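You operate a simulated robot arm through the tools that you are given. There is no shell and no other tool. Be economical: measure what you need, move in short steps, check, and stop when the job is done.

Carry out the task below with a simulated robot arm. There is one attempt and no reset: what you move stays moved.

## Task
Take the low teal wheel and leave it on the right lower shelf of the test bench. Then take the red pellet jar and leave it on top of the teal-over-white wheel. Then take the large scoop and leave it on the top of the dryer. Then take the small scoop and leave it on the right lower shelf of the test bench. Then put the blue-handled cup on the white shelf under the rollers. Then take the jug from the shelf under the hopper and put it on the right lower shelf of the test bench. Then put the high teal wheel on top of the low purple wheel. Then open the flap of the carton marked samples. Keep to this order. Set down upright: red pellet jar, jug.

It is judged by the outcome, as a careful person would: the job done as asked, and still so three seconds after it is handed in. It fails if anything else is knocked over, pushed out of place, dropped, spilled or broken.

## Robot
A 7-joint arm with a two-finger gripper on a trunk, on a base that drives. Base frame: it is fixed to the floor where the robot stands at the start and does not move with it; the origin is under the middle of the robot, x ahead of it, y to its left, z up; the surface under the hand at the start is at about z = 0.8. Lengths are in m, angles in degrees, forces in N, time in s.
With the tool pointing down near the work surface it reaches from about 0.22 to 0.78 m from the robot's upright axis, wherever it stands. Its first joint turns from -166.0 to 166.0 degrees. Places, roughly: blue-handled cup (13x5x5 cm) [1.2, -4.5, 0.8]; flap of the carton marked samples [0.5, -0.6, 0.9]; high teal wheel [0.5, -0.25, 0.75]; jug [1, -3, 0.75]; large scoop [1, -3.75, 0.75]; low purple wheel [0.5, 0.25, 0.75]; low teal wheel [0.5, 0.25, 0.75]; red pellet jar [1.5, -3.75, 1.25]; right lower shelf of the test bench [-1.6, -2.8, 0.3]; small scoop [1, -3.75, 0.75]; teal-over-white wheel (9x9x7 cm) [0.6, -0.4, 0.8]; top of the dryer [1.2, -2.3, 1.5]; white shelf under the rollers [-1.6, -0.5, 0.4]. Payload 2.45 kg.
The tool frame sits at the grasp point between the pads (the TCP): z along the fingers, y along the line on which they close. The tips reach 0.027 m beyond it. Largest opening 0.08 m; the body of the gripper starts 0.054 m behind the TCP.
Orientation is told as [roll, pitch, yaw] about the base's x, y, z axes, in that order, counted from this pose: with the fingers straight down and closing along the base's y, the tool's x points along the base's -x, its y along +y and its z along -z.

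## Interface
- The arm moves only by the tool apply_moves. Its argument "deltas" is a list that holds one entry, the list of rows, each a list of 7 numbers: the shift along the base's x, y, z in units of 40 mm (1.0 is 40 mm), then the turn, a rotation vector about the base's x, y, z in units of 5 degrees (1.0 is 5 degrees), then the closure, from 0 (fully open) to 1 (shut). In form: [[[tx, ty, tz, ax, ay, az, claw], ...]]. A call has 1 to 20 rows; each row shifts and turns the commanded pose from where the row before left it. A call with a number of a shift or a turn outside -1 to 1 is refused whole. Rows are played at 5 a second. More than 0.05 m and 8.6 degrees between two rows, or a gripper value outside its range, and nothing of the call is played. A pose out of reach is approached as far as the arm can. The call stops where the force on the tool passes 40 N (or 10 N more than at its start, if that is more) or the arm is blocked; 0.2 s more then pass. Each finger travels about 0.153 m/s and halts on what it meets, pressing with about 30 N; the grip force reading is that of the motor and also rises with nothing between the fingers. The clock runs only during rows and for 0.2 s after the last one: add rows that do not move to give the fingers time. It gives the time, the measured TCP pose, the force on the tool (base axes), the opening and the grip force at its end, in the units of the frame above (readings bear some noise), with the torque about the TCP (base axes, N m) and any sound that the robot's microphone picked up.
- Cameras (640 x 400 px; columns grow to the right, rows downward): "scene" is now at [0.0301, 0.0901, 1.6974]; the picture's right is [-0.61, -0.79, 0.00], its down [-0.66, 0.51, -0.55] and it looks along [0.44, -0.34, -0.83] (base axes); focal length 270 px, centre (320, 200). "wrist" rides on the gripper at [0.063, 0.013, -0.079] in the tool frame; the picture's right is [-0.19, 0.98, 0.00], its down [-0.72, -0.14, -0.68] and it looks along [-0.67, -0.13, 0.73] (tool axes); focal length 226 px, centre (320, 200).
- get_image(camera): a new picture of that camera. It takes no simulated time.
- slide_trunk(by): slides the trunk up (or, below 0, down) by that many m; the arm and the scene camera ride with it, the base frame stays. It gives what a move gives, with no picture.
- roll_base(legs): drives the robot by 1 to 6 legs, each [ahead, turn to the left] in m and degrees, along the robot's own axes; the way and the turn of a leg run together, so that a leg with both is an arc; at most 1.5 m and 180 degrees a leg. The arm and the cameras ride along, it lands a little off, and it stops where it bumps. It gives what a move gives.
- pan_tilt(pan, tilt): turns the head with the scene camera to pan (to the left, within 120 degrees either way) and tilt (down, from -29 to 69), counted from straight ahead of the robot. It gives what a move gives.
- probe_pixels(camera, pixels): for up to 12 pixels [column, row] of the newest picture of that camera ("zoom" is the newest enlarged one), the place [x, y, z] in the base frame of the surface seen there, good to about 0.002 m, but the place of the scene camera against the robot may be out by one fixed shift of up to 0.018 m in any direction. It takes no simulated time.
- enlarge(camera, box): a new picture of the part [left, top, right, bottom] of that camera's present view, enlarged. It takes no simulated time.
- sign_off(): hands the job in; it is judged then, once.

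Work in short steps. Measure before you move; look again where a grasp or a placing could have gone wrong, and mend it. You have 145 turns and 168 pictures in all, those below and enlarged ones among them. Open the gripper and draw the arm clear of the work before you hand the job in, unless the task says otherwise; then end with one line.

The tools are called after "Emit:" as name(argument=value, ...) on one line, values as JSON. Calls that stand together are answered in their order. apply_moves: Moves the arm, as the interface text tells. Its arguments: {"type":"object","properties":{"deltas":{"type":"array","items":{"type":"array","items":{"type":"array","items":{"type":"number"}}}}},"required":["deltas"]} The other tools are called the same way: slide_trunk (by) slides the trunk up or down; roll_base (legs) drives the base; pan_tilt (pan, tilt) turns the head that bears the scene camera; get_image (camera) takes a picture; probe_pixels (camera, pixels) gives the place of the surface under pixels of a picture; enlarge (camera, box) takes an enlarged picture of a part of a camera's view; sign_off () hands the job in.

At the start:

```text
time_s: 0.0
eef_pos: [0.3139, -0.3058, 1.2804]
tcp_rot: [0.0, 0.1, -0.5]
contact_force: [0.8, 0.2, 0.8]
wrist_torque: [0.0, 0.01, 0.03]
width: 0.0806
finger_force: 0.1
trunk travel left (down, up): [-0.325, 0.215]
robot x, y, heading: [0.0004, 0.0014, -0.1]
head pan, tilt: [-37.9, 56.5]
```

scene: 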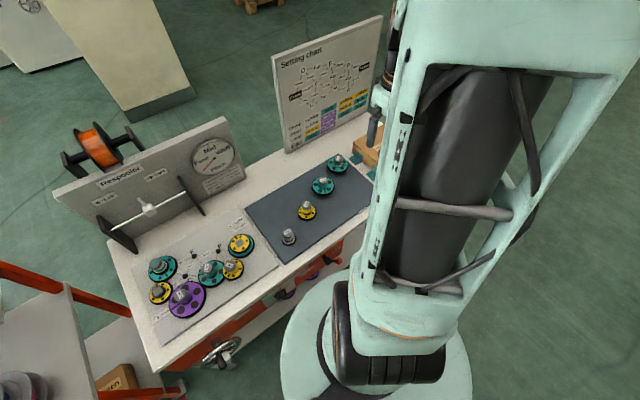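
wrist: 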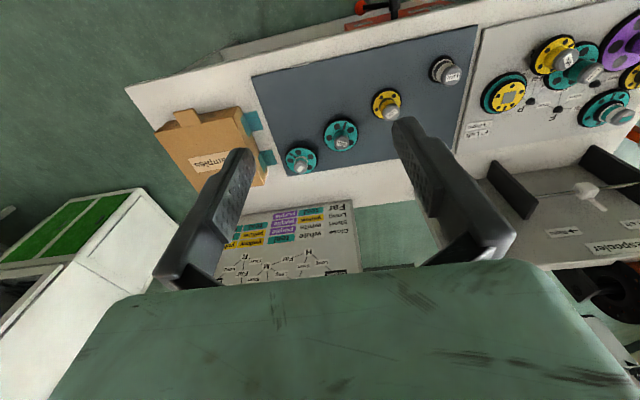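

The first pictures show a bench with wheels on a board (left) and a dark mat (right). I look closer at the wheels and the chart.

Emit:
enlarge(camera="scene", box=[130, 210, 290, 330])

Emit:
enlarge(camera="scene", box=[240, 20, 400, 250])

Emit:
enlarge(camera="wrist", box=[440, 0, 640, 150])

Emit:
enlarge(camera="wrist", box=[150, 50, 480, 280])

```text
3.33 times, centred on (210, 270) of scene
```

zoom: 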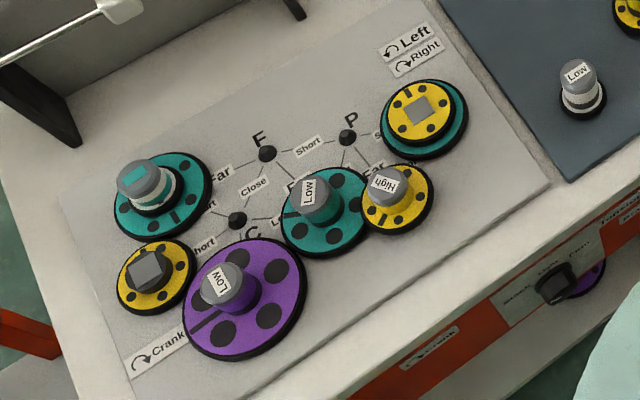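

```text
1.74 times, centred on (320, 135) of scene
```

zoom: 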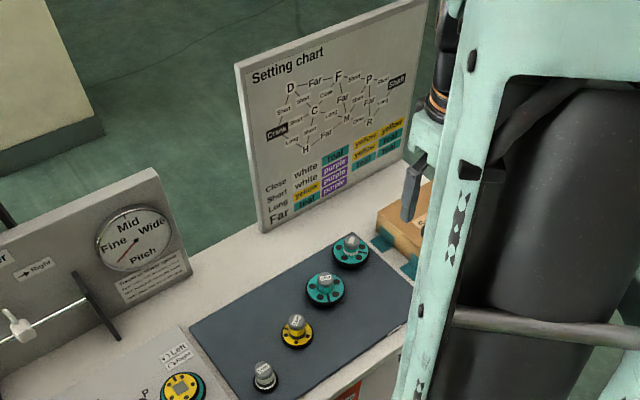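

```text
2.67 times, centred on (540, 75) of wrist
```

zoom: 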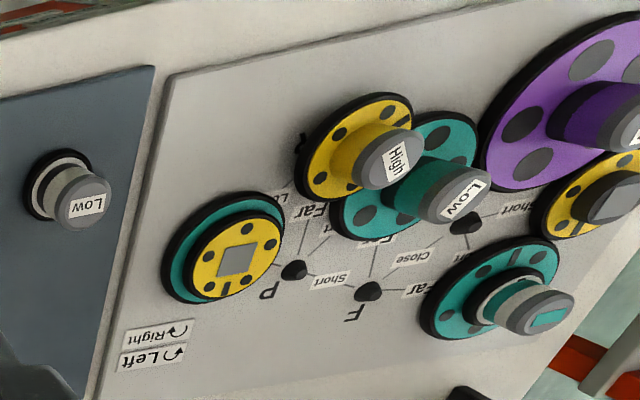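

```text
1.74 times, centred on (315, 165) of wrist
```

zoom: 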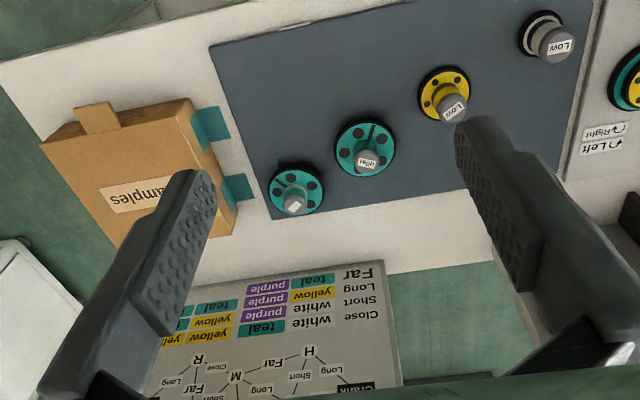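

I probe the wheels in the zoomed wrist view to see their sizes, heights and whether the yellow "High" wheel lies over the teal "Low" one.

Emit:
enlarge(camera="scene", box=[130, 210, 290, 310])

Emit:
enlarge(camera="wrist", box=[440, 0, 640, 125])

Emit:
probe_pixels(camera="zoom", pixels=[[400, 170], [465, 205], [365, 105], [340, 180], [310, 170], [380, 205], [450, 130], [345, 225], [240, 260], [380, 380], [530, 310], [300, 300]])

```text
4.00 times, centred on (210, 260) of scene
```

zoom: 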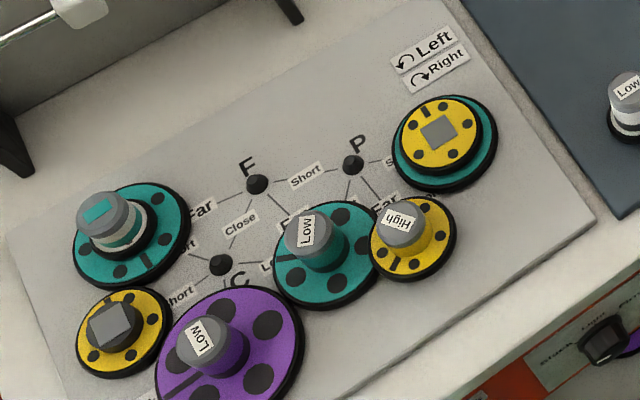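

```text
3.20 times, centred on (540, 62) of wrist
```

zoom: 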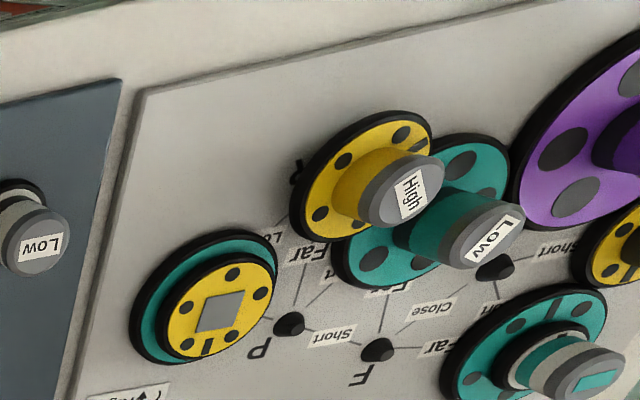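

```text
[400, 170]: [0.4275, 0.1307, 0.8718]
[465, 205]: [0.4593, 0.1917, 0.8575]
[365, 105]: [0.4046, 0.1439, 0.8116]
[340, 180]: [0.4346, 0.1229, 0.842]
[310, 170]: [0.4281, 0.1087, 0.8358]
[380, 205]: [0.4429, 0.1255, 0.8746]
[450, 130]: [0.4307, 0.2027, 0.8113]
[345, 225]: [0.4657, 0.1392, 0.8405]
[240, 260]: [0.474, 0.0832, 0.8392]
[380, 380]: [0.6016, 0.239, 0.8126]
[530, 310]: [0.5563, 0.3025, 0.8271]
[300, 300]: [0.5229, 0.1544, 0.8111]
```

I zoom tightly on the contact between teal and yellow wheels (about pixel 222,272 in the scene).

Emit:
enlarge(camera="scene", box=[192, 252, 248, 292])

Emit:
probe_pixels(camera="zoom", pixels=[[150, 180], [250, 250], [370, 230], [320, 150], [180, 330], [330, 330], [420, 280], [560, 180], [570, 260], [440, 160], [520, 170], [460, 340]])

```text
10.00 times, centred on (220, 272) of scene
```

zoom: 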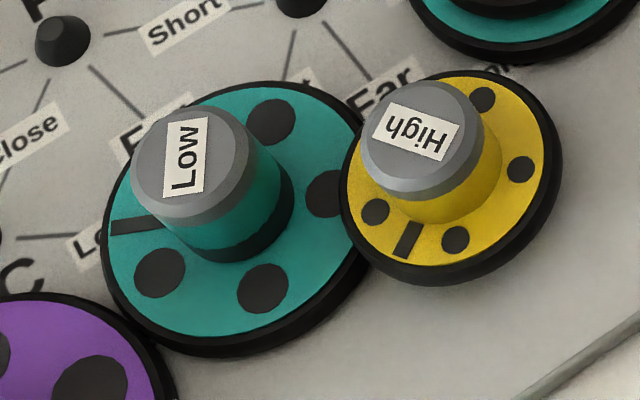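

```text
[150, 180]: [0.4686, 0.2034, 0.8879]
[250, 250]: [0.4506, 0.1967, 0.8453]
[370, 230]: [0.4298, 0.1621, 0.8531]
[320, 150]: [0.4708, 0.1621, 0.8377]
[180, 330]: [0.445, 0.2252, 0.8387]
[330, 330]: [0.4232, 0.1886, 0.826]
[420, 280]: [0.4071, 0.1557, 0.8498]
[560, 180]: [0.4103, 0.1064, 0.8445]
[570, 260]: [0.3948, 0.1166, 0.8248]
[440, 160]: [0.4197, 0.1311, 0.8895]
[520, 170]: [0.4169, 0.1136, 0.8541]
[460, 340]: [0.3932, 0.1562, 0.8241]
```

The yellow "High" disc is ~15 mm above the teal one and overlaps it. I look at the other wheels on the mat, zoomed.

Emit:
enlarge(camera="wrist", box=[270, 100, 380, 180])

Emit:
probe_pixels(camera="zoom", pixels=[[180, 355], [160, 320], [110, 330], [190, 270], [420, 235], [400, 165], [340, 180], [450, 180], [470, 310], [215, 380]])

Emit:
enlarge(camera="scene", box=[290, 140, 370, 200])

```text
5.00 times, centred on (325, 140) of wrist
```

zoom: 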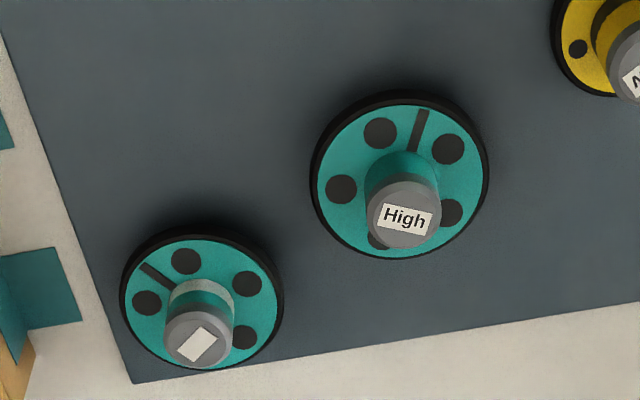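

```text
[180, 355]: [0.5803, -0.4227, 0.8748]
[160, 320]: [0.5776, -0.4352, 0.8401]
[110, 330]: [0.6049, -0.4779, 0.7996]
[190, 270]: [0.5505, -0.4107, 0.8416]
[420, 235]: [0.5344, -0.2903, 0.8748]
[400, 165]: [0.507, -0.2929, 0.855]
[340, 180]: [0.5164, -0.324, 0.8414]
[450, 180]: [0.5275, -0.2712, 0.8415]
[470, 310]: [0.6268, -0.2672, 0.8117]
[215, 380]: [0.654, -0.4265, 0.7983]
```

```text
6.67 times, centred on (330, 170) of scene
```

zoom: 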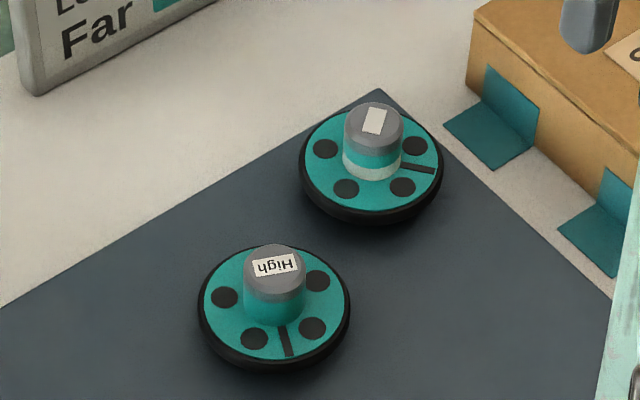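

Teal-over-white is at about (0.57,-0.42), knob top 0.875. The yellow "High" must come off first and go back after. I move the wrist over to look at the board from near.

Emit:
apply_moves(deltas=[[[-0.05, 0.95, -0.5, 0, 0, 0, 0], [-0.05, 0.95, -0.5, 0, 0, 0, 0], [-0.05, 0.95, -0.5, 0, 0, 0, 0], [-0.05, 0.95, -0.5, 0, 0, 0, 0], [-0.05, 0.95, -0.5, 0, 0, 0, 0], [-0.05, 0.95, -0.5, 0, 0, 0, 0], [-0.05, 0.95, -0.5, 0, 0, 0, 0], [-0.05, 0.95, -0.5, 0, 0, 0, 0], [-0.05, 0.95, -0.5, 0, 0, 0, 0], [-0.05, 0.95, -0.5, 0, 0, 0, 0], [-0.05, 0.95, -0.5, 0, 0, 0, 0], [-0.05, 0.95, -0.5, 0, 0, 0, 0], [0, 0, 0, 0, 0, 0, 0]]])

Emit:
get_image(camera="wrist")

```text
time_s: 2.8
eef_pos: [0.3241, 0.143, 1.0475]
tcp_rot: [-0.1, 0.0, -0.7]
contact_force: [0.0, -0.2, 0.1]
wrist_torque: [0.02, -0.03, 0.04]
width: 0.0799
finger_force: 0.0
out of reach, approached as far as the arm can: row 6, 7, 8
trunk travel left (down, up): [-0.325, 0.215]
robot x, y, heading: [0.0031, 0.0039, 0.4]
head pan, tilt: [-37.9, 56.5]
```

```text
156 pictures are left
```

wrist: 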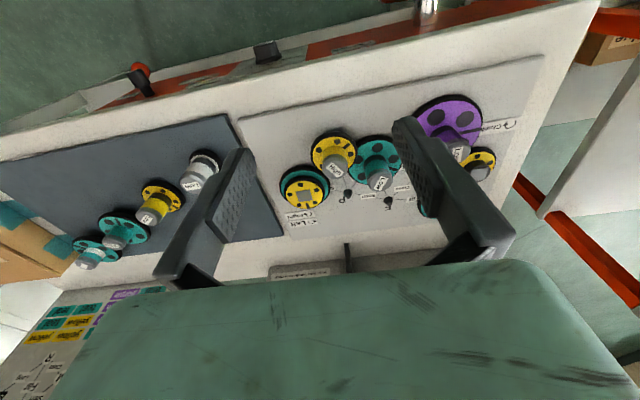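

Now enlarge the yellow/teal area (pixels 300-410, 120-210) and probe knob rims for centres.

Emit:
enlarge(camera="wrist", box=[280, 110, 424, 200])

Emit:
probe_pixels(camera="zoom", pixels=[[245, 265], [200, 250], [280, 270], [240, 240], [240, 285], [440, 310], [400, 310], [475, 310], [440, 290], [440, 330], [330, 130], [150, 190]])

```text
4.44 times, centred on (352, 155) of wrist
```

zoom: 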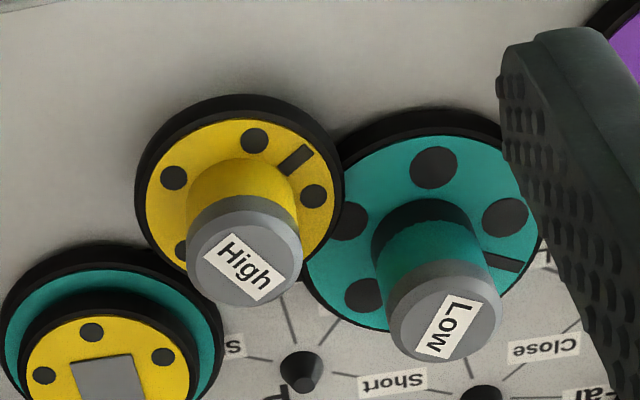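

```text
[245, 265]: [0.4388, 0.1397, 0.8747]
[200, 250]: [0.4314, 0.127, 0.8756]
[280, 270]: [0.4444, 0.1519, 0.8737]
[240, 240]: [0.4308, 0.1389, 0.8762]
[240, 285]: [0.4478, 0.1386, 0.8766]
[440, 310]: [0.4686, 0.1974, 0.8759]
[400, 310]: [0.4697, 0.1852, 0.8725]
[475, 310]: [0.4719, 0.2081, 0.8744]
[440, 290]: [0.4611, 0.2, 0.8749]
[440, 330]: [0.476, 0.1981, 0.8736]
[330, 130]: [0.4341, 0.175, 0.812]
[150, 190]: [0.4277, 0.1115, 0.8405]
```

Yellow knob centre is (0.438, 0.140), top 0.875; teal Low knob (0.471, 0.199). I move over yellow, part-closed, to z 0.92.

Emit:
apply_moves(deltas=[[[0.95, -0.02, -0.5, 0, 0, 0.1, 0.4], [0.95, -0.02, -0.5, 0, 0, 0, 0.4], [0.95, -0.03, -0.8, 0, 0, 0, 0.4], [0, 0, -0.8, 0, 0, 0, 0.4], [0, 0, -0.5, 0, 0, 0, 0.4], [0, 0, 0, 0, 0, 0, 0.4]]])

Emit:
get_image(camera="wrist")

```text
time_s: 4.2
eef_pos: [0.4365, 0.1416, 0.9228]
tcp_rot: [0.0, 0.0, 0.0]
contact_force: [0.2, 0.9, 0.6]
wrist_torque: [0.0, -0.04, 0.01]
width: 0.048
finger_force: 0.0
trunk travel left (down, up): [-0.325, 0.215]
robot x, y, heading: [-0.001, -0.0004, -0.2]
head pan, tilt: [-37.9, 56.5]
```

```text
154 pictures are left
```

wrist: 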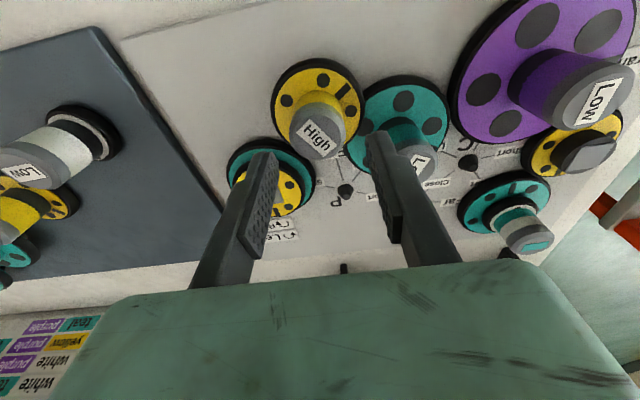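

Aligned over the yellow knob (pixel 318,130 between fingers). Descend 0.05, close, then lift gently.

Emit:
apply_moves(deltas=[[[0.03, -0.03, -0.65, 0, 0, 0, 0.4], [0, 0, -0.6, 0, 0, 0, 0.4], [0, 0, 0, 0, 0, 0, 0.4], [0, 0, 0, 0, 0, 0, 1], [0, 0, 0, 0, 0, 0, 1], [0, 0, 0, 0, 0, 0, 1]]])

Emit:
apply_moves(deltas=[[[0, 0, 0.5, 0, 0, 0, 1], [0, 0, 0.5, 0, 0, 0, 1], [0, 0, 0.5, 0, 0, 0, 1], [0, 0, 0.5, 0, 0, 0, 1], [0, 0, 0, 0, 0, 0, 1]]])

Emit:
get_image(camera="wrist")

```text
time_s: 5.6
eef_pos: [0.4397, 0.1402, 0.8741]
tcp_rot: [0.0, 0.0, 0.1]
contact_force: [1.4, -1.8, -0.6]
wrist_torque: [-0.1, -0.02, 0.02]
width: 0.0344
finger_force: 30.2
trunk travel left (down, up): [-0.325, 0.215]
robot x, y, heading: [0.0004, 0.0021, 0.1]
head pan, tilt: [-37.9, 56.5]
```

```text
time_s: 6.8
eef_pos: [0.4405, 0.1405, 0.9511]
tcp_rot: [0.1, 0.0, 0.0]
contact_force: [-0.8, 0.5, -0.5]
wrist_torque: [-0.04, -0.04, 0.02]
width: 0.0344
finger_force: 29.9
trunk travel left (down, up): [-0.325, 0.215]
robot x, y, heading: [0.0013, 0.0024, -0.1]
head pan, tilt: [-37.9, 56.5]
```

```text
153 pictures are left
```

wrist: 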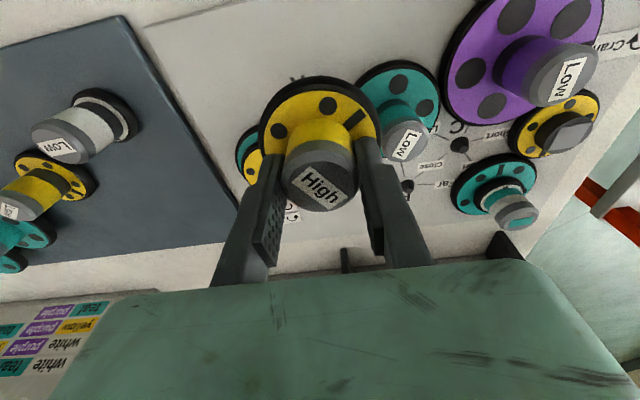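

Yellow wheel held; I park it on the free mat area at about (0.56,-0.05), lowering to the height at which it sat (TCP 0.8745).

Emit:
apply_moves(deltas=[[[0, 0, 0.5, 0, 0, 0, 1], [0.6, -0.95, 0.2, 0, 0, 0, 1], [0.6, -0.95, 0, 0, 0, 0, 1], [0.6, -0.95, 0, 0, 0, 0, 1], [0.6, -0.95, 0, 0, 0, 0, 1], [0.6, -0.95, 0, 0, 0, 0, 1], [0, 0, -0.7, 0, 0, 0, 1], [0, 0, -0.7, 0, 0, 0, 1], [0, 0, -0.6, 0, 0, 0, 1], [0, 0, 0, 0, 0, 0, 1]]])

Emit:
get_image(camera="wrist")

Emit:
get_image(camera="scene")

```text
time_s: 9.0
eef_pos: [0.559, -0.0478, 0.899]
tcp_rot: [0.0, 0.0, 0.0]
contact_force: [-0.9, 0.1, -0.9]
wrist_torque: [-0.01, 0.01, 0.02]
width: 0.0345
finger_force: 29.5
trunk travel left (down, up): [-0.325, 0.215]
robot x, y, heading: [0.0017, 0.0027, 0.0]
head pan, tilt: [-37.9, 56.5]
```

```text
152 pictures are left
```

wrist: 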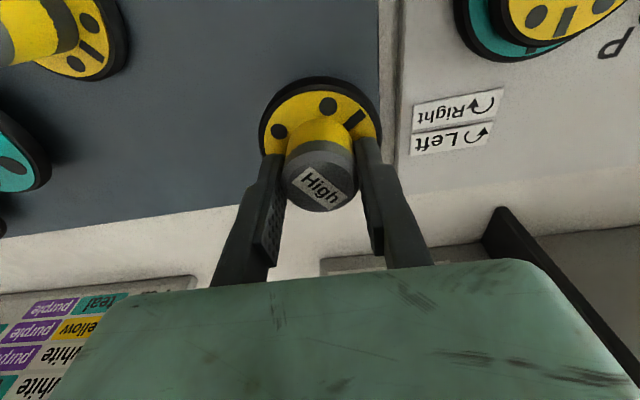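

```text
151 pictures are left
```

scene: 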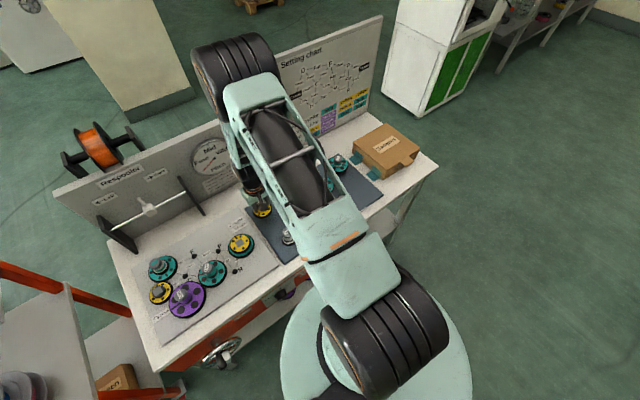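

Clear spot on the mat. Lower the last 24 mm, open, and rise.

Emit:
apply_moves(deltas=[[[0, 0, -0.35, 0, 0, 0, 1], [0, 0, -0.22, 0, 0, 0, 1], [0, 0, 0, 0, 0, 0, 1], [0, 0, 0, 0, 0, 0, 0.4], [0, 0, 0, 0, 0, 0, 0.4]]])

Emit:
apply_moves(deltas=[[[0, 0, 0.6, 0, 0, 0, 0.4], [0, 0, 0.9, 0, 0, 0, 0.4], [-0.55, 0.9, 0.5, 0, 0, 0, 0.4], [-0.55, 0.9, 0, 0, 0, 0, 0.4], [-0.55, 0.9, 0, 0, 0, 0, 0.4], [-0.55, 0.9, 0, 0, 0, 0, 0.4], [0, 0.9, 0, 0, 0, 0, 0.4], [0, 0.9, 0, 0, 0, 0, 0.4], [0, 0.75, -0.6, 0, 0, 0, 0.4], [0, 0, 0, 0, 0, 0, 0.4]]])

Emit:
get_image(camera="wrist")

```text
time_s: 10.2
eef_pos: [0.559, -0.0493, 0.8776]
tcp_rot: [0.1, 0.0, 0.1]
contact_force: [-1.0, 0.5, 0.9]
wrist_torque: [0.01, -0.01, 0.02]
width: 0.0481
finger_force: 0.1
trunk travel left (down, up): [-0.325, 0.215]
robot x, y, heading: [0.0027, 0.0046, 0.1]
head pan, tilt: [-37.9, 56.5]
```

```text
time_s: 12.4
eef_pos: [0.4731, 0.1987, 0.9309]
tcp_rot: [-0.1, 0.0, 0.0]
contact_force: [-0.6, -0.6, -0.7]
wrist_torque: [0.0, 0.03, 0.0]
width: 0.0479
finger_force: 0.1
trunk travel left (down, up): [-0.325, 0.215]
robot x, y, heading: [0.001, 0.0, 0.1]
head pan, tilt: [-37.9, 56.5]
```

```text
150 pictures are left
```

wrist: 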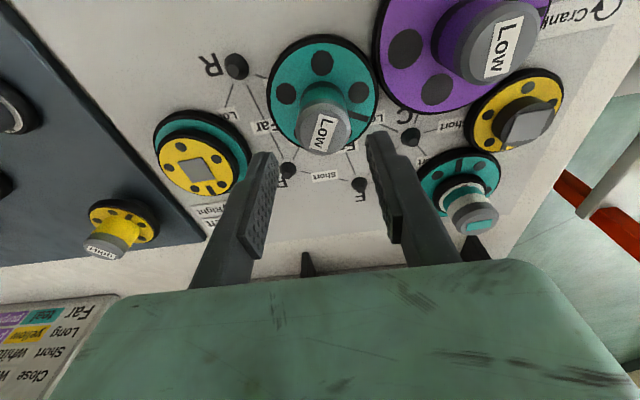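

Yellow stands parked on the mat; peg R is free. I probe the peg R top (237,62) and the teal and purple wheels.

Emit:
probe_pixels(camera="wrist", pixels=[[237, 60], [232, 65], [242, 65], [237, 75], [323, 133], [285, 95], [365, 95], [490, 50], [400, 90], [100, 245], [290, 168]])

Emit:
enlarge(camera="wrist", box=[190, 30, 350, 130])

```text
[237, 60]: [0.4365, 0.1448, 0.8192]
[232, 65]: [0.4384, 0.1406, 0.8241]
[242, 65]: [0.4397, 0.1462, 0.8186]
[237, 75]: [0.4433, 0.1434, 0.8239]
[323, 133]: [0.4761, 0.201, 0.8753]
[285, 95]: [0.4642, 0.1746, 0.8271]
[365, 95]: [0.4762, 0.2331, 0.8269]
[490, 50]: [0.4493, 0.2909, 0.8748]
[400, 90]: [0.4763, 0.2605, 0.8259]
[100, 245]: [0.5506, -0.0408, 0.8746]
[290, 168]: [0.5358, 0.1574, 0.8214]
```

```text
4.00 times, centred on (270, 80) of wrist
```

zoom: 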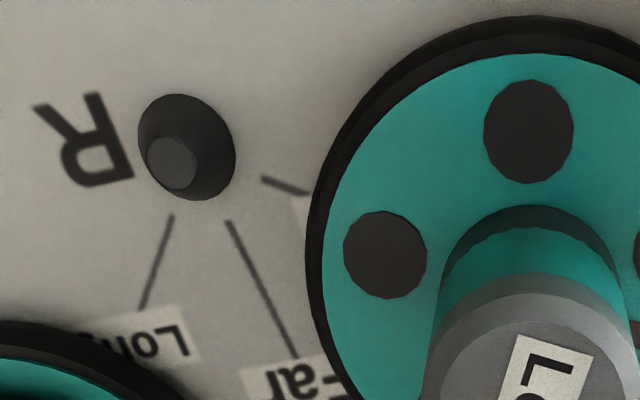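

Peg R centre ≈(0.4395,0.141), matching the earlier grasp. Now grasp the teal Low knob: descend to TCP z 0.862, close, lift.

Emit:
apply_moves(deltas=[[[0.02, 0.02, -0.7, 0, 0, 0, 0.4], [0, 0, -0.7, 0, 0, 0, 0.4], [0, 0, -0.3, 0, 0, 0, 0.4], [0, 0, 0, 0, 0, 0, 0.4], [0, 0, 0, 0, 0, 0, 1], [0, 0, 0, 0, 0, 0, 1], [0, 0, 0, 0, 0, 0, 1]]])

Emit:
apply_moves(deltas=[[[0, 0, 0.5, 0, 0, 0, 1], [0, 0, 0.5, 0, 0, 0, 1], [0, 0, 0.5, 0, 0, 0, 1], [0, 0, 0.5, 0, 0, 0, 1], [0, 0, 0.7, 0, 0, 0, 1], [0, 0, 0, 0, 0, 0, 1]]])

Emit:
get_image(camera="wrist")

```text
time_s: 14.0
eef_pos: [0.4733, 0.2008, 0.8641]
tcp_rot: [0.0, -0.1, 0.0]
contact_force: [-0.2, 2.1, 0.0]
wrist_torque: [0.08, 0.0, 0.02]
width: 0.0345
finger_force: 30.1
trunk travel left (down, up): [-0.325, 0.215]
robot x, y, heading: [-0.0037, 0.0016, 0.1]
head pan, tilt: [-37.9, 56.5]
```

```text
time_s: 15.4
eef_pos: [0.4716, 0.1976, 0.9723]
tcp_rot: [-0.1, 0.1, -0.2]
contact_force: [0.1, 0.1, -0.2]
wrist_torque: [-0.02, -0.03, 0.01]
width: 0.0346
finger_force: 29.8
trunk travel left (down, up): [-0.325, 0.215]
robot x, y, heading: [0.0002, 0.0004, 0.0]
head pan, tilt: [-37.9, 56.5]
```

```text
148 pictures are left
```

wrist: 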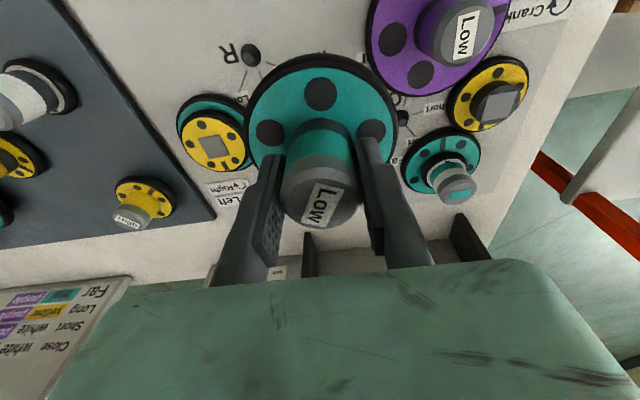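

Teal Low is held cleanly. I retract the arm close to the body and look around with the head to map the way.

Emit:
apply_moves(deltas=[[[-0.3, -0.5, 0.9, 0, 0, 0, 1], [-0.4, -0.6, 0.9, 0, 0, 0, 1], [-0.6, -0.8, 0.9, 0, 0, 0, 1], [-0.7, -0.8, 0.8, 0, 0, 0, 1], [-0.7, -0.8, 0.8, 0, 0, 0, 1], [-0.7, -0.8, 0.5, 0, 0, 0, 1], [-0.5, -0.8, 0, 0, 0, 0, 1], [0, 0, 0, 0, 0, 0, 1]]])

Emit:
pan_tilt(pan=-90, tilt=25)

Emit:
get_image(camera="scene")

Emit:
pan_tilt(pan=-120, tilt=25)

Emit:
get_image(camera="scene")

```text
refused: row 3 steps farther than a row can; nothing moved
```

```text
time_s: 16.6
eef_pos: [0.4735, 0.1976, 0.9722]
tcp_rot: [0.1, 0.0, -0.1]
contact_force: [1.0, -0.5, -0.6]
wrist_torque: [-0.01, 0.04, 0.02]
width: 0.0346
finger_force: 29.9
trunk travel left (down, up): [-0.325, 0.215]
robot x, y, heading: [0.0001, -0.0023, 0.3]
head pan, tilt: [-90.0, 25.0]
```

```text
147 pictures are left
```

scene: 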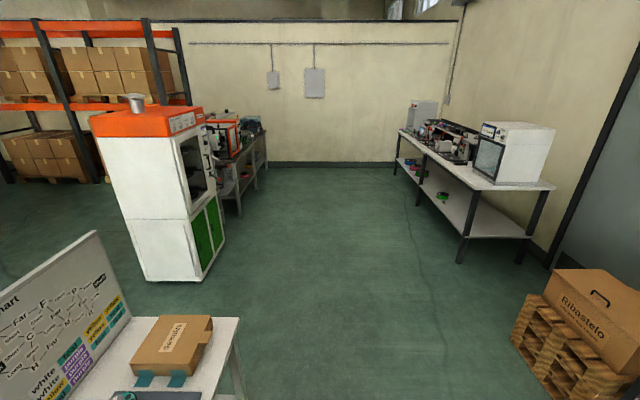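

```text
time_s: 17.6
eef_pos: [0.4728, 0.1983, 0.9707]
tcp_rot: [0.1, 0.0, 0.0]
contact_force: [0.0, -0.3, -0.1]
wrist_torque: [0.0, 0.01, 0.01]
width: 0.0347
finger_force: 30.3
trunk travel left (down, up): [-0.325, 0.215]
robot x, y, heading: [-0.0041, 0.0007, 0.1]
head pan, tilt: [-120.0, 25.0]
```

```text
146 pictures are left
```

scene: 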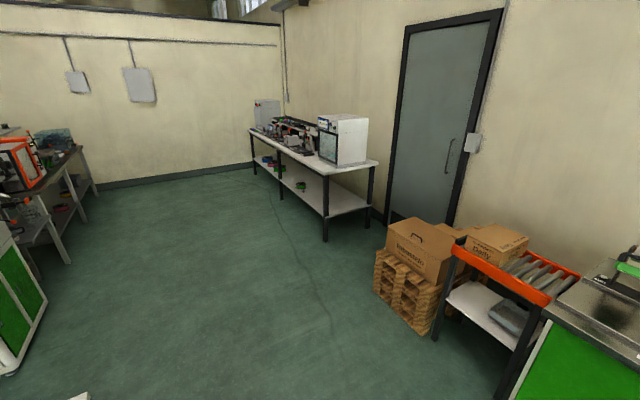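

The test bench is at pixels (250-380,100-240) in this view. Enlarge and probe its lower shelf.

Emit:
enlarge(camera="scene", box=[240, 90, 400, 250])

Emit:
probe_pixels(camera="zoom", pixels=[[345, 390], [350, 330], [300, 300], [250, 300], [160, 260], [60, 205], [350, 280], [420, 330], [60, 130], [380, 230], [510, 240], [220, 290]])

```text
2.50 times, centred on (320, 170) of scene
```

zoom: 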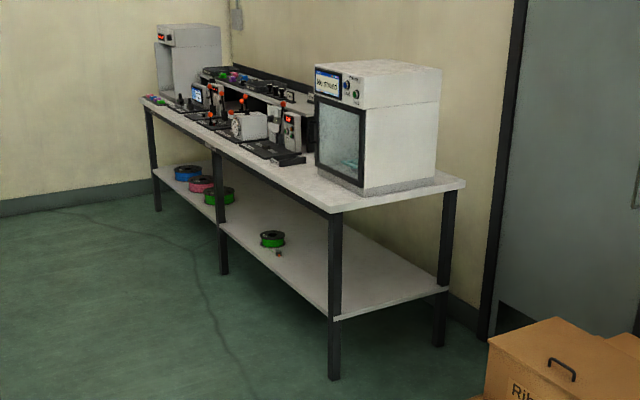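

```text
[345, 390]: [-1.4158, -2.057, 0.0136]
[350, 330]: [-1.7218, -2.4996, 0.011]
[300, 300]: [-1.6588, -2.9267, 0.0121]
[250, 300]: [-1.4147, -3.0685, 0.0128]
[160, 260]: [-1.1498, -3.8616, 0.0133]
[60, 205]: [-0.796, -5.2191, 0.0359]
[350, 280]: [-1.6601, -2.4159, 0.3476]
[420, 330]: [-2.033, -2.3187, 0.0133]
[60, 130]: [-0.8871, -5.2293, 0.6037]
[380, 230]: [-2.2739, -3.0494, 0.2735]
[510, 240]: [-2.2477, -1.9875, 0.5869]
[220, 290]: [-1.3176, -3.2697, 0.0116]
```

Reprobe shelf points seen in that zoom: shelf surface (300,265), (380,270), front edge (270,265), right edge (440,285), legs, underside of the table.

Emit:
probe_pixels(camera="zoom", pixels=[[300, 262], [380, 280], [380, 260], [310, 290], [262, 262], [436, 288], [240, 230], [272, 238], [335, 350], [222, 260], [335, 205], [455, 185]])

Emit:
pan_tilt(pan=0, tilt=60)

Emit:
get_image(camera="scene")

```text
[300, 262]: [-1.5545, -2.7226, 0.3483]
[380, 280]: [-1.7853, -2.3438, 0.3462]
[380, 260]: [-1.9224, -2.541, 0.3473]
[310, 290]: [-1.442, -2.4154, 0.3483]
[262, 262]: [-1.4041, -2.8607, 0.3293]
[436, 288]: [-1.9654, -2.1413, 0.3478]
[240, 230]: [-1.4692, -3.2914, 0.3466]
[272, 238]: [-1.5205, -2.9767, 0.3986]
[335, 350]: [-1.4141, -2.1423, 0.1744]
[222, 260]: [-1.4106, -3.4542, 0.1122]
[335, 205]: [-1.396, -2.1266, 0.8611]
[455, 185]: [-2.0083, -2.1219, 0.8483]
```

```text
time_s: 19.6
eef_pos: [0.473, 0.1972, 0.9721]
tcp_rot: [-0.1, -0.1, 0.1]
contact_force: [0.4, 0.1, -0.7]
wrist_torque: [-0.02, -0.01, 0.01]
width: 0.035
finger_force: 30.1
trunk travel left (down, up): [-0.325, 0.215]
robot x, y, heading: [-0.0019, -0.0006, 0.2]
head pan, tilt: [0.0, 60.0]
```

```text
144 pictures are left
```

scene: 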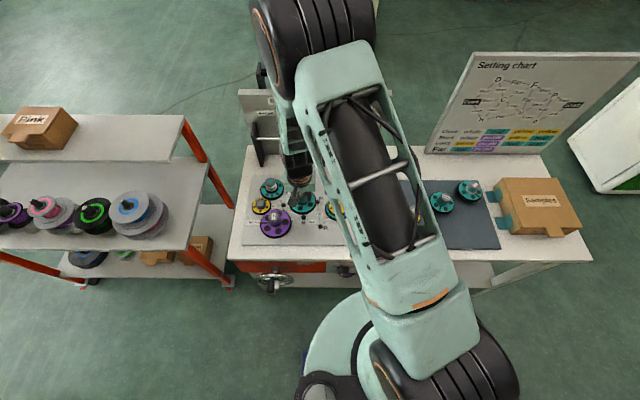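

The shelf is at z≈0.335 with the bench top at 0.835 right over its front edge, so I must reach in with the tool tilted ~40°. I'll set teal down on the free front of the mat, put yellow back now, then regrasp teal tilted. First probe the mat front.

Emit:
enlarge(camera="scene", box=[400, 160, 560, 260])

Emit:
probe_pixels(camera="scene", pixels=[[450, 244], [498, 246], [460, 225], [485, 225], [442, 200], [470, 188], [410, 185], [512, 225], [580, 235]])

```text
4.00 times, centred on (480, 210) of scene
```

zoom: 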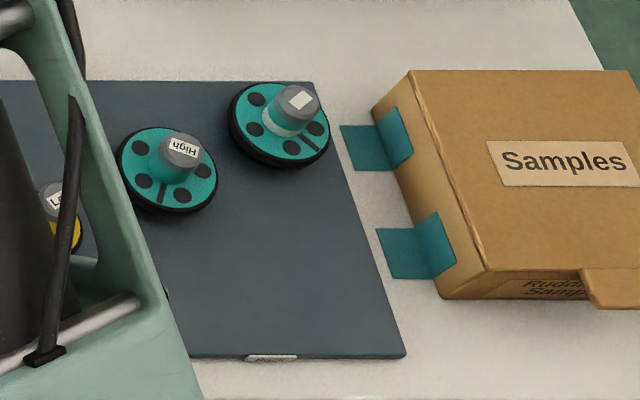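

```text
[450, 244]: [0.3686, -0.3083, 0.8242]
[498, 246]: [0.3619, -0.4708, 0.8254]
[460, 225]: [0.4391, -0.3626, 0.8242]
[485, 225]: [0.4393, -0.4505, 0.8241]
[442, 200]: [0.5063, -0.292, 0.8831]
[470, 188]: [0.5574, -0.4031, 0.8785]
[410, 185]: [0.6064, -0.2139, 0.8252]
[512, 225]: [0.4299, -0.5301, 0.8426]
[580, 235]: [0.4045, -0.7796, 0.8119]
```

The mat front at about (0.42,-0.36) is free. I carry teal there at z 0.97 and lower to TCP 0.88.

Emit:
apply_moves(deltas=[[[-0.09, -1, 0.2, 0, 0, 0, 1], [-0.09, -1, 0.2, 0, 0, 0, 1], [-0.09, -1, 0, 0, 0, 0, 1], [-0.09, -1, 0, 0, 0, 0, 1], [-0.09, -1, 0, 0, 0, 0, 1], [-0.09, -1, 0, 0, 0, 0, 1], [-0.09, -1, 0, 0, 0, 0, 1], [-0.09, -1, 0, 0, 0, 0, 1], [-0.09, -1, 0, 0, 0, 0, 1], [-0.09, -1, 0, 0, 0, 0, 1], [-0.09, -1, 0, 0, 0, 0, 1], [-0.09, -1, 0, 0, 0, 0, 1], [-0.09, -1, 0, 0, 0, 0, 1], [-0.09, -1, 0, 0, 0, 0, 1], [0, 0, -0.9, 0, 0, 0, 1], [0, 0, -0.9, 0, 0, 0, 1], [0, 0, -0.7, 0, 0, 0, 1], [0, 0, 0, 0, 0, 0, 1]]])

Emit:
get_image(camera="wrist")

```text
time_s: 23.4
eef_pos: [0.424, -0.3616, 0.8893]
tcp_rot: [0.0, 0.0, 0.0]
contact_force: [-0.3, 0.3, -1.4]
wrist_torque: [0.0, -0.02, 0.01]
width: 0.0345
finger_force: 30.0
trunk travel left (down, up): [-0.325, 0.215]
robot x, y, heading: [-0.0004, 0.0068, 0.1]
head pan, tilt: [0.0, 60.0]
```

```text
142 pictures are left
```

wrist: 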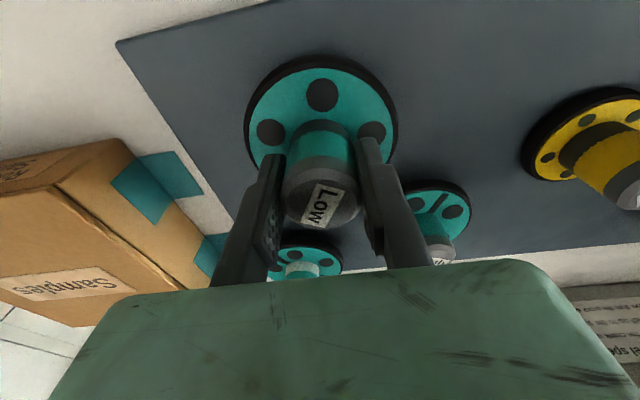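

Clear. Lower 24 mm, release, rise and go above yellow at (0.559,-0.049).

Emit:
apply_moves(deltas=[[[0, 0, -0.35, 0, 0, 0, 1], [0, 0, -0.25, 0, 0, 0, 1], [0, 0, 0, 0, 0, 0, 1], [0, 0, 0, 0, 0, 0, 0.4], [0, 0, 0, 0, 0, 0, 0.4], [0, 0, 0.6, 0, 0, 0, 0.4], [0, 0, 0.9, 0, 0, 0, 0.4], [0, 0, 0.9, 0, 0, 0, 0.4], [0.42, 0.98, 0, 0, 0, 0, 0.4], [0.42, 0.98, 0, 0, 0, 0, 0.4], [0.42, 0.98, 0, 0, 0, 0, 0.4], [0.42, 0.98, 0, 0, 0, 0, 0.4], [0.42, 0.98, 0, 0, 0, 0, 0.4], [0.42, 0.98, 0, 0, 0, 0, 0.4], [0.42, 0.98, 0, 0, 0, 0, 0.4], [0.44, 0.95, 0, 0, 0, 0, 0.4], [0, 0, -0.8, 0, 0, 0, 0.4], [0, 0, 0, 0, 0, 0, 0.4]]])

Emit:
get_image(camera="wrist")

```text
time_s: 27.2
eef_pos: [0.5562, -0.0474, 0.9292]
tcp_rot: [0.1, -0.1, 0.0]
contact_force: [-1.0, 0.8, 0.2]
wrist_torque: [0.04, -0.05, -0.01]
width: 0.048
finger_force: 0.1
trunk travel left (down, up): [-0.325, 0.215]
robot x, y, heading: [0.0045, 0.0012, 0.2]
head pan, tilt: [0.0, 60.0]
```

```text
141 pictures are left
```

wrist: 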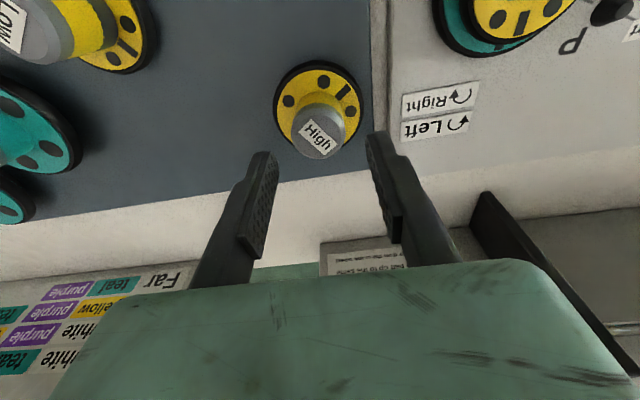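

Aligned on yellow (knob at 318,130 as before). Descend, grip, lift, and carry to above peg R (0.4397,0.1405).

Emit:
apply_moves(deltas=[[[0.03, -0.02, -0.7, 0, 0, 0, 0.4], [0, 0, -0.67, 0, 0, 0, 0.4], [0, 0, 0, 0, 0, 0, 0.4], [0, 0, 0, 0, 0, 0, 1], [0, 0, 0, 0, 0, 0, 1], [0, 0, 0, 0, 0, 0, 1], [0, 0, 0.7, 0, 0, 0, 1], [0, 0, 0.9, 0, 0, 0, 1], [0, 0, 0.9, 0, 0, 0, 1], [-0.6, 0.95, 0, 0, 0, 0, 1], [-0.6, 0.95, 0, 0, 0, 0, 1], [-0.6, 0.95, 0, 0, 0, 0, 1], [-0.6, 0.95, 0, 0, 0, 0, 1], [-0.53, 0.92, 0, 0, 0, 0, 1], [0, 0, 0, 0, 0, 0, 1], [0, 0, 0, 0, 0, 0, 1]]])

Emit:
get_image(camera="wrist")

```text
time_s: 30.6
eef_pos: [0.441, 0.1389, 0.9745]
tcp_rot: [0.1, 0.0, -0.1]
contact_force: [0.4, -0.6, -1.6]
wrist_torque: [-0.05, -0.02, 0.0]
width: 0.0343
finger_force: 30.1
trunk travel left (down, up): [-0.325, 0.215]
robot x, y, heading: [0.0008, -0.0002, 0.1]
head pan, tilt: [0.0, 60.0]
```

```text
140 pictures are left
```

wrist: 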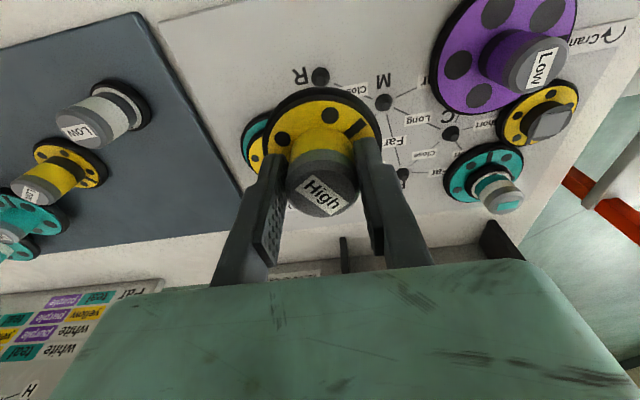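

Held as before. Lower onto peg R in small steps.

Emit:
apply_moves(deltas=[[[0, 0, -0.8, 0, 0, 0, 1], [0, 0, -0.8, 0, 0, 0, 1], [0, 0, -0.3, 0, 0, 0, 1], [0, 0, -0.2, 0, 0, 0, 1], [0, 0, -0.2, 0, 0, 0, 1], [0, 0, -0.2, 0, 0, 0, 1], [0, 0, 0, 0, 0, 0, 1]]])

Emit:
get_image(camera="wrist")

```text
time_s: 31.9
eef_pos: [0.443, 0.1387, 0.8841]
tcp_rot: [0.2, -0.4, 0.0]
contact_force: [-7.2, -5.2, 26.8]
wrist_torque: [-0.16, 0.56, 0.06]
width: 0.0346
finger_force: 29.9
trunk travel left (down, up): [-0.325, 0.215]
robot x, y, heading: [-0.002, 0.0022, 0.0]
head pan, tilt: [0.0, 60.0]
stopped in row 6: the force on the tool passed its limit at 41 N (the readings are from after the stop); the commanded pose is now the measured one
```

```text
139 pictures are left
```

wrist: 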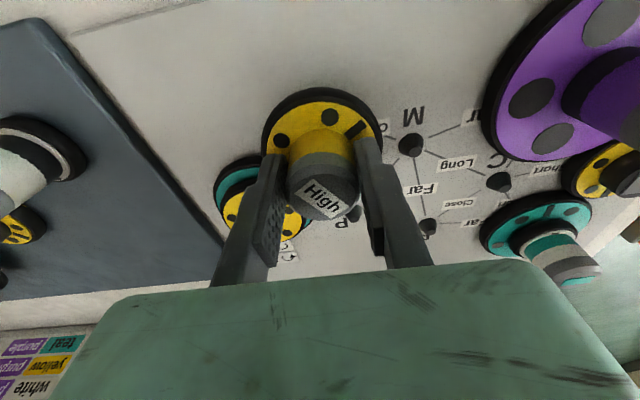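

The wheel rides on the peg's cone, pushed in -x,-y (−7,−5 N). Lift 4 mm, shift −3.5 mm x and −1 mm y, and lower again softly.

Emit:
apply_moves(deltas=[[[0, 0, 0.12, 0, 0, 0, 1], [-0.1, -0.02, 0.05, 0, 0, 0, 1], [0, 0, 0, 0, 0, 0, 1], [0, 0, -0.15, 0, 0, 0, 1], [0, 0, -0.1, 0, 0, 0, 1], [0, 0, -0.08, 0, 0, 0, 1], [0, 0, -0.05, 0, 0, 0, 1], [0, 0, 0, 0, 0, 0, 1]]])

```text
time_s: 33.1
eef_pos: [0.4413, 0.1366, 0.8822]
tcp_rot: [0.2, -0.7, 0.1]
contact_force: [-7.5, -5.0, 28.3]
wrist_torque: [-0.12, 0.45, 0.04]
width: 0.0344
finger_force: 30.1
trunk travel left (down, up): [-0.325, 0.215]
robot x, y, heading: [0.0019, 0.0001, 0.1]
head pan, tilt: [0.0, 60.0]
stopped in row 6: the force on the tool passed its limit at 41 N (the readings are from after the stop); the commanded pose is now the measured one
```

Still stuck ~8 mm high. I look from both cameras before trying again.

Emit:
enlarge(camera="scene", box=[230, 150, 390, 250])

Emit:
enlarge(camera="wrist", box=[190, 60, 446, 220])

```text
4.00 times, centred on (310, 200) of scene
```

zoom: 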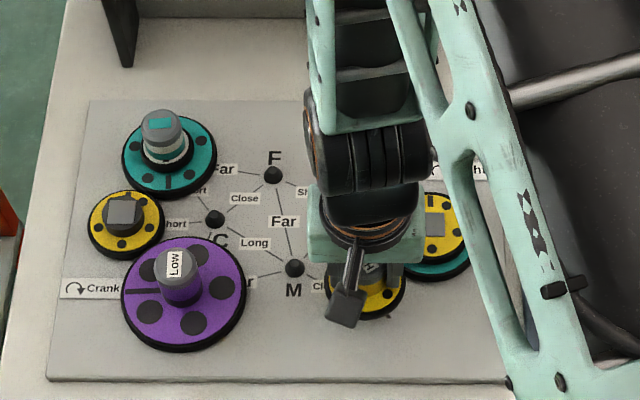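

```text
2.50 times, centred on (318, 140) of wrist
```

zoom: 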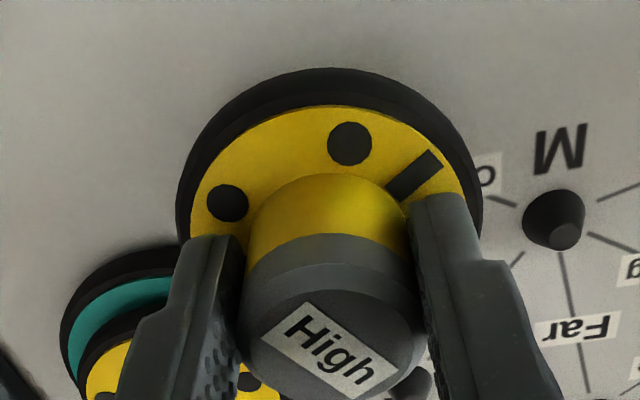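

Comparing views, the wheel sits ~3 mm farther +x in the grip than at first, and TCP y is ~3 mm low. Lift 5 mm, aim for (0.437,0.1405), lower.

Emit:
apply_moves(deltas=[[[0, 0, 0.15, 0, 0, 0, 1], [-0.1, 0.09, 0.05, 0, 0.1, 0, 1], [0, 0, 0, 0, 0, 0, 1]]])

Emit:
apply_moves(deltas=[[[0, 0, -0.15, 0, 0, 0, 1], [0, 0, -0.1, 0, 0, 0, 1], [0, 0, -0.08, 0, 0, 0, 1], [0, 0, -0.06, 0, 0, 0, 1], [0, 0, -0.05, 0, 0, 0, 1], [0, 0, 0, 0, 0, 0, 1]]])

```text
time_s: 33.9
eef_pos: [0.4375, 0.1421, 0.8887]
tcp_rot: [0.2, -0.1, 0.0]
contact_force: [-0.5, 0.4, -0.9]
wrist_torque: [-0.01, 0.03, 0.05]
width: 0.0346
finger_force: 30.2
trunk travel left (down, up): [-0.325, 0.215]
robot x, y, heading: [0.0003, 0.0029, 0.3]
head pan, tilt: [0.0, 60.0]
```

```text
time_s: 35.3
eef_pos: [0.4356, 0.1414, 0.8721]
tcp_rot: [0.1, -0.1, -0.1]
contact_force: [-8.7, -9.1, 10.9]
wrist_torque: [-0.56, 0.64, -0.03]
width: 0.0345
finger_force: 29.9
trunk travel left (down, up): [-0.325, 0.215]
robot x, y, heading: [0.002, 0.0022, -0.0]
head pan, tilt: [0.0, 60.0]
```

It went down to 0.872: seated. Open and rise, then look.

Emit:
apply_moves(deltas=[[[0, 0, 0.03, 0, 0, 0, 1], [0, 0, 0, 0, 0, 0, 0.4], [0, 0, 0, 0, 0, 0, 0.4], [0, 0, 0.8, 0, 0, 0, 0.4], [0, 0, 0.9, 0, 0, 0, 0.4], [-0.5, -0.8, 0.5, 0, 0, 0, 0.4], [-0.5, -0.8, 0.5, 0, 0, 0, 0.4], [0, 0, 0, 0, 0, 0, 0.4]]])

Emit:
get_image(camera="wrist")

```text
time_s: 37.1
eef_pos: [0.3955, 0.0802, 0.9828]
tcp_rot: [0.1, -0.1, -0.1]
contact_force: [0.2, -0.1, 0.6]
wrist_torque: [-0.01, 0.0, 0.0]
width: 0.0479
finger_force: 0.0
trunk travel left (down, up): [-0.325, 0.215]
robot x, y, heading: [0.0014, 0.004, 0.2]
head pan, tilt: [0.0, 60.0]
```

```text
136 pictures are left
```

wrist: 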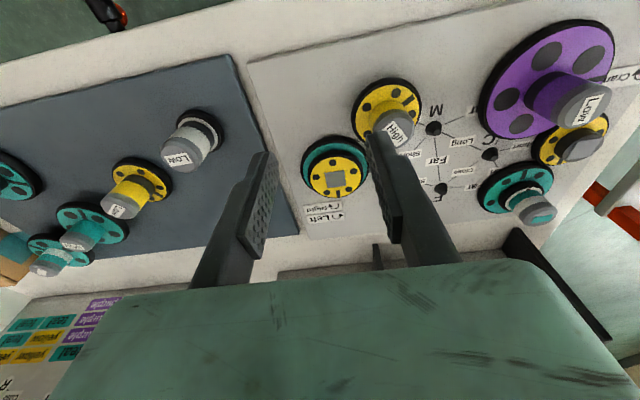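

Yellow is back on its peg upright. I back the base 0.2 m for room, then swing over teal Low at (0.424,-0.362) with the tool pitched 45° forward.

Emit:
roll_base(legs=[[-0.2, 0]])

Emit:
apply_moves(deltas=[[[0.4, -1, 0.1, 0, -0.8, 0, 0.3], [0.4, -1, 0.1, 0, -0.8, 0, 0.3], [0.4, -1, 0.1, 0, -0.8, 0, 0.3], [0.4, -1, 0.1, 0, -0.8, 0, 0.3], [0.4, -1, 0, 0, -0.8, 0, 0.3], [0.4, -1, 0, 0, -0.8, 0, 0.3], [0.4, -1, 0, 0, -0.8, 0, 0.3], [0.4, -1, 0, 0, -0.8, 0, 0.3], [0.4, -1, 0, 0, -0.8, 0, 0.3], [0.4, -1, 0, 0, -0.8, 0, 0.3], [0.4, -1, 0, 0, -1, 0, 0.3], [0, 0, 0, 0, 0, 0, 0.3]]])

Emit:
get_image(camera="wrist")

```text
time_s: 38.7
eef_pos: [0.1917, 0.0798, 0.9822]
tcp_rot: [0.3, -0.2, -0.2]
contact_force: [0.5, 0.2, 0.1]
wrist_torque: [-0.01, -0.04, 0.0]
width: 0.0481
finger_force: 0.1
trunk travel left (down, up): [-0.325, 0.215]
robot x, y, heading: [-0.2039, -0.0001, -0.2]
head pan, tilt: [0.0, 60.0]
```

```text
time_s: 41.3
eef_pos: [0.3673, -0.3613, 1.0009]
tcp_rot: [0.3, -45.2, -0.4]
contact_force: [-0.5, 0.8, 0.2]
wrist_torque: [-0.01, -0.03, -0.02]
width: 0.0559
finger_force: 0.0
trunk travel left (down, up): [-0.325, 0.215]
robot x, y, heading: [-0.2035, -0.0005, -0.1]
head pan, tilt: [0.0, 60.0]
```

```text
135 pictures are left
```

wrist: 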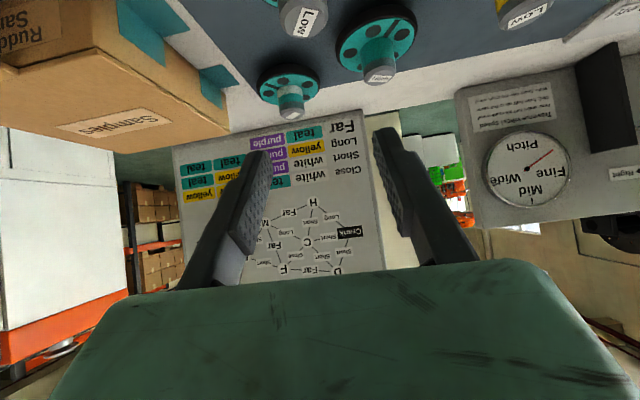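

Teal Low's knob is at the top (305,18). Probe it to align.

Emit:
probe_pixels(camera="wrist", pixels=[[305, 18], [290, 15], [318, 15], [305, 30], [375, 75], [290, 108]])

```text
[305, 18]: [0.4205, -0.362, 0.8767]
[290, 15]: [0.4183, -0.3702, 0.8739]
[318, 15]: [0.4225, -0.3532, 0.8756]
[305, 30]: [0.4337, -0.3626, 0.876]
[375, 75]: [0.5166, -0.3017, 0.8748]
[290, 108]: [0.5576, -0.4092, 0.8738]
```

Knob centre (0.422,-0.362). Move to TCP (0.420,-0.362,0.861) with the same tilt, then close.

Emit:
apply_moves(deltas=[[[0.3, 0, -0.9, 0, 0, 0, 0.3], [0.3, 0, -0.9, 0, 0, 0, 0.3], [0.4, 0, -0.8, 0, 0, 0, 0.3], [0.3, 0, -0.6, 0, 0, 0, 0.3], [0, 0, -0.3, 0, 0, 0, 0.3], [0, 0, 0, 0, 0, 0, 0.3]]])

Emit:
get_image(camera="wrist")

Emit:
get_image(camera="scene")

```text
time_s: 42.7
eef_pos: [0.4203, -0.3627, 0.8611]
tcp_rot: [0.4, -45.1, -0.3]
contact_force: [-0.1, -0.2, -0.7]
wrist_torque: [0.02, -0.01, -0.02]
width: 0.0559
finger_force: 0.2
trunk travel left (down, up): [-0.325, 0.215]
robot x, y, heading: [-0.2043, 0.0045, -0.3]
head pan, tilt: [0.0, 60.0]
```

```text
134 pictures are left
```

wrist: 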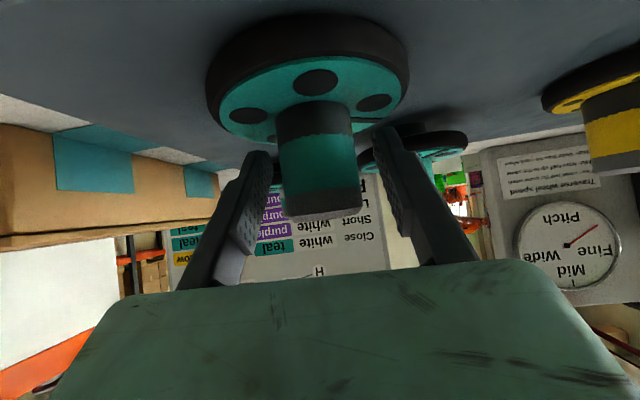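

```text
133 pictures are left
```

scene: 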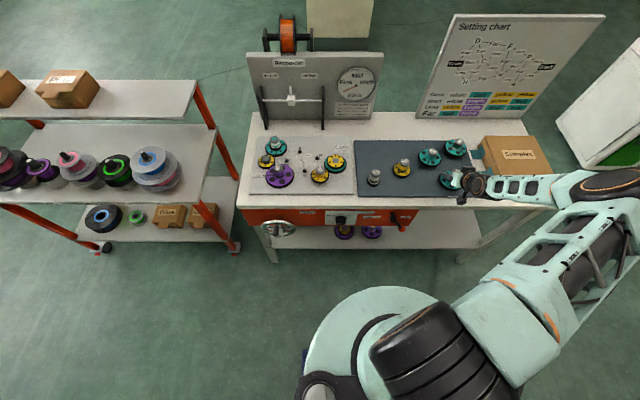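

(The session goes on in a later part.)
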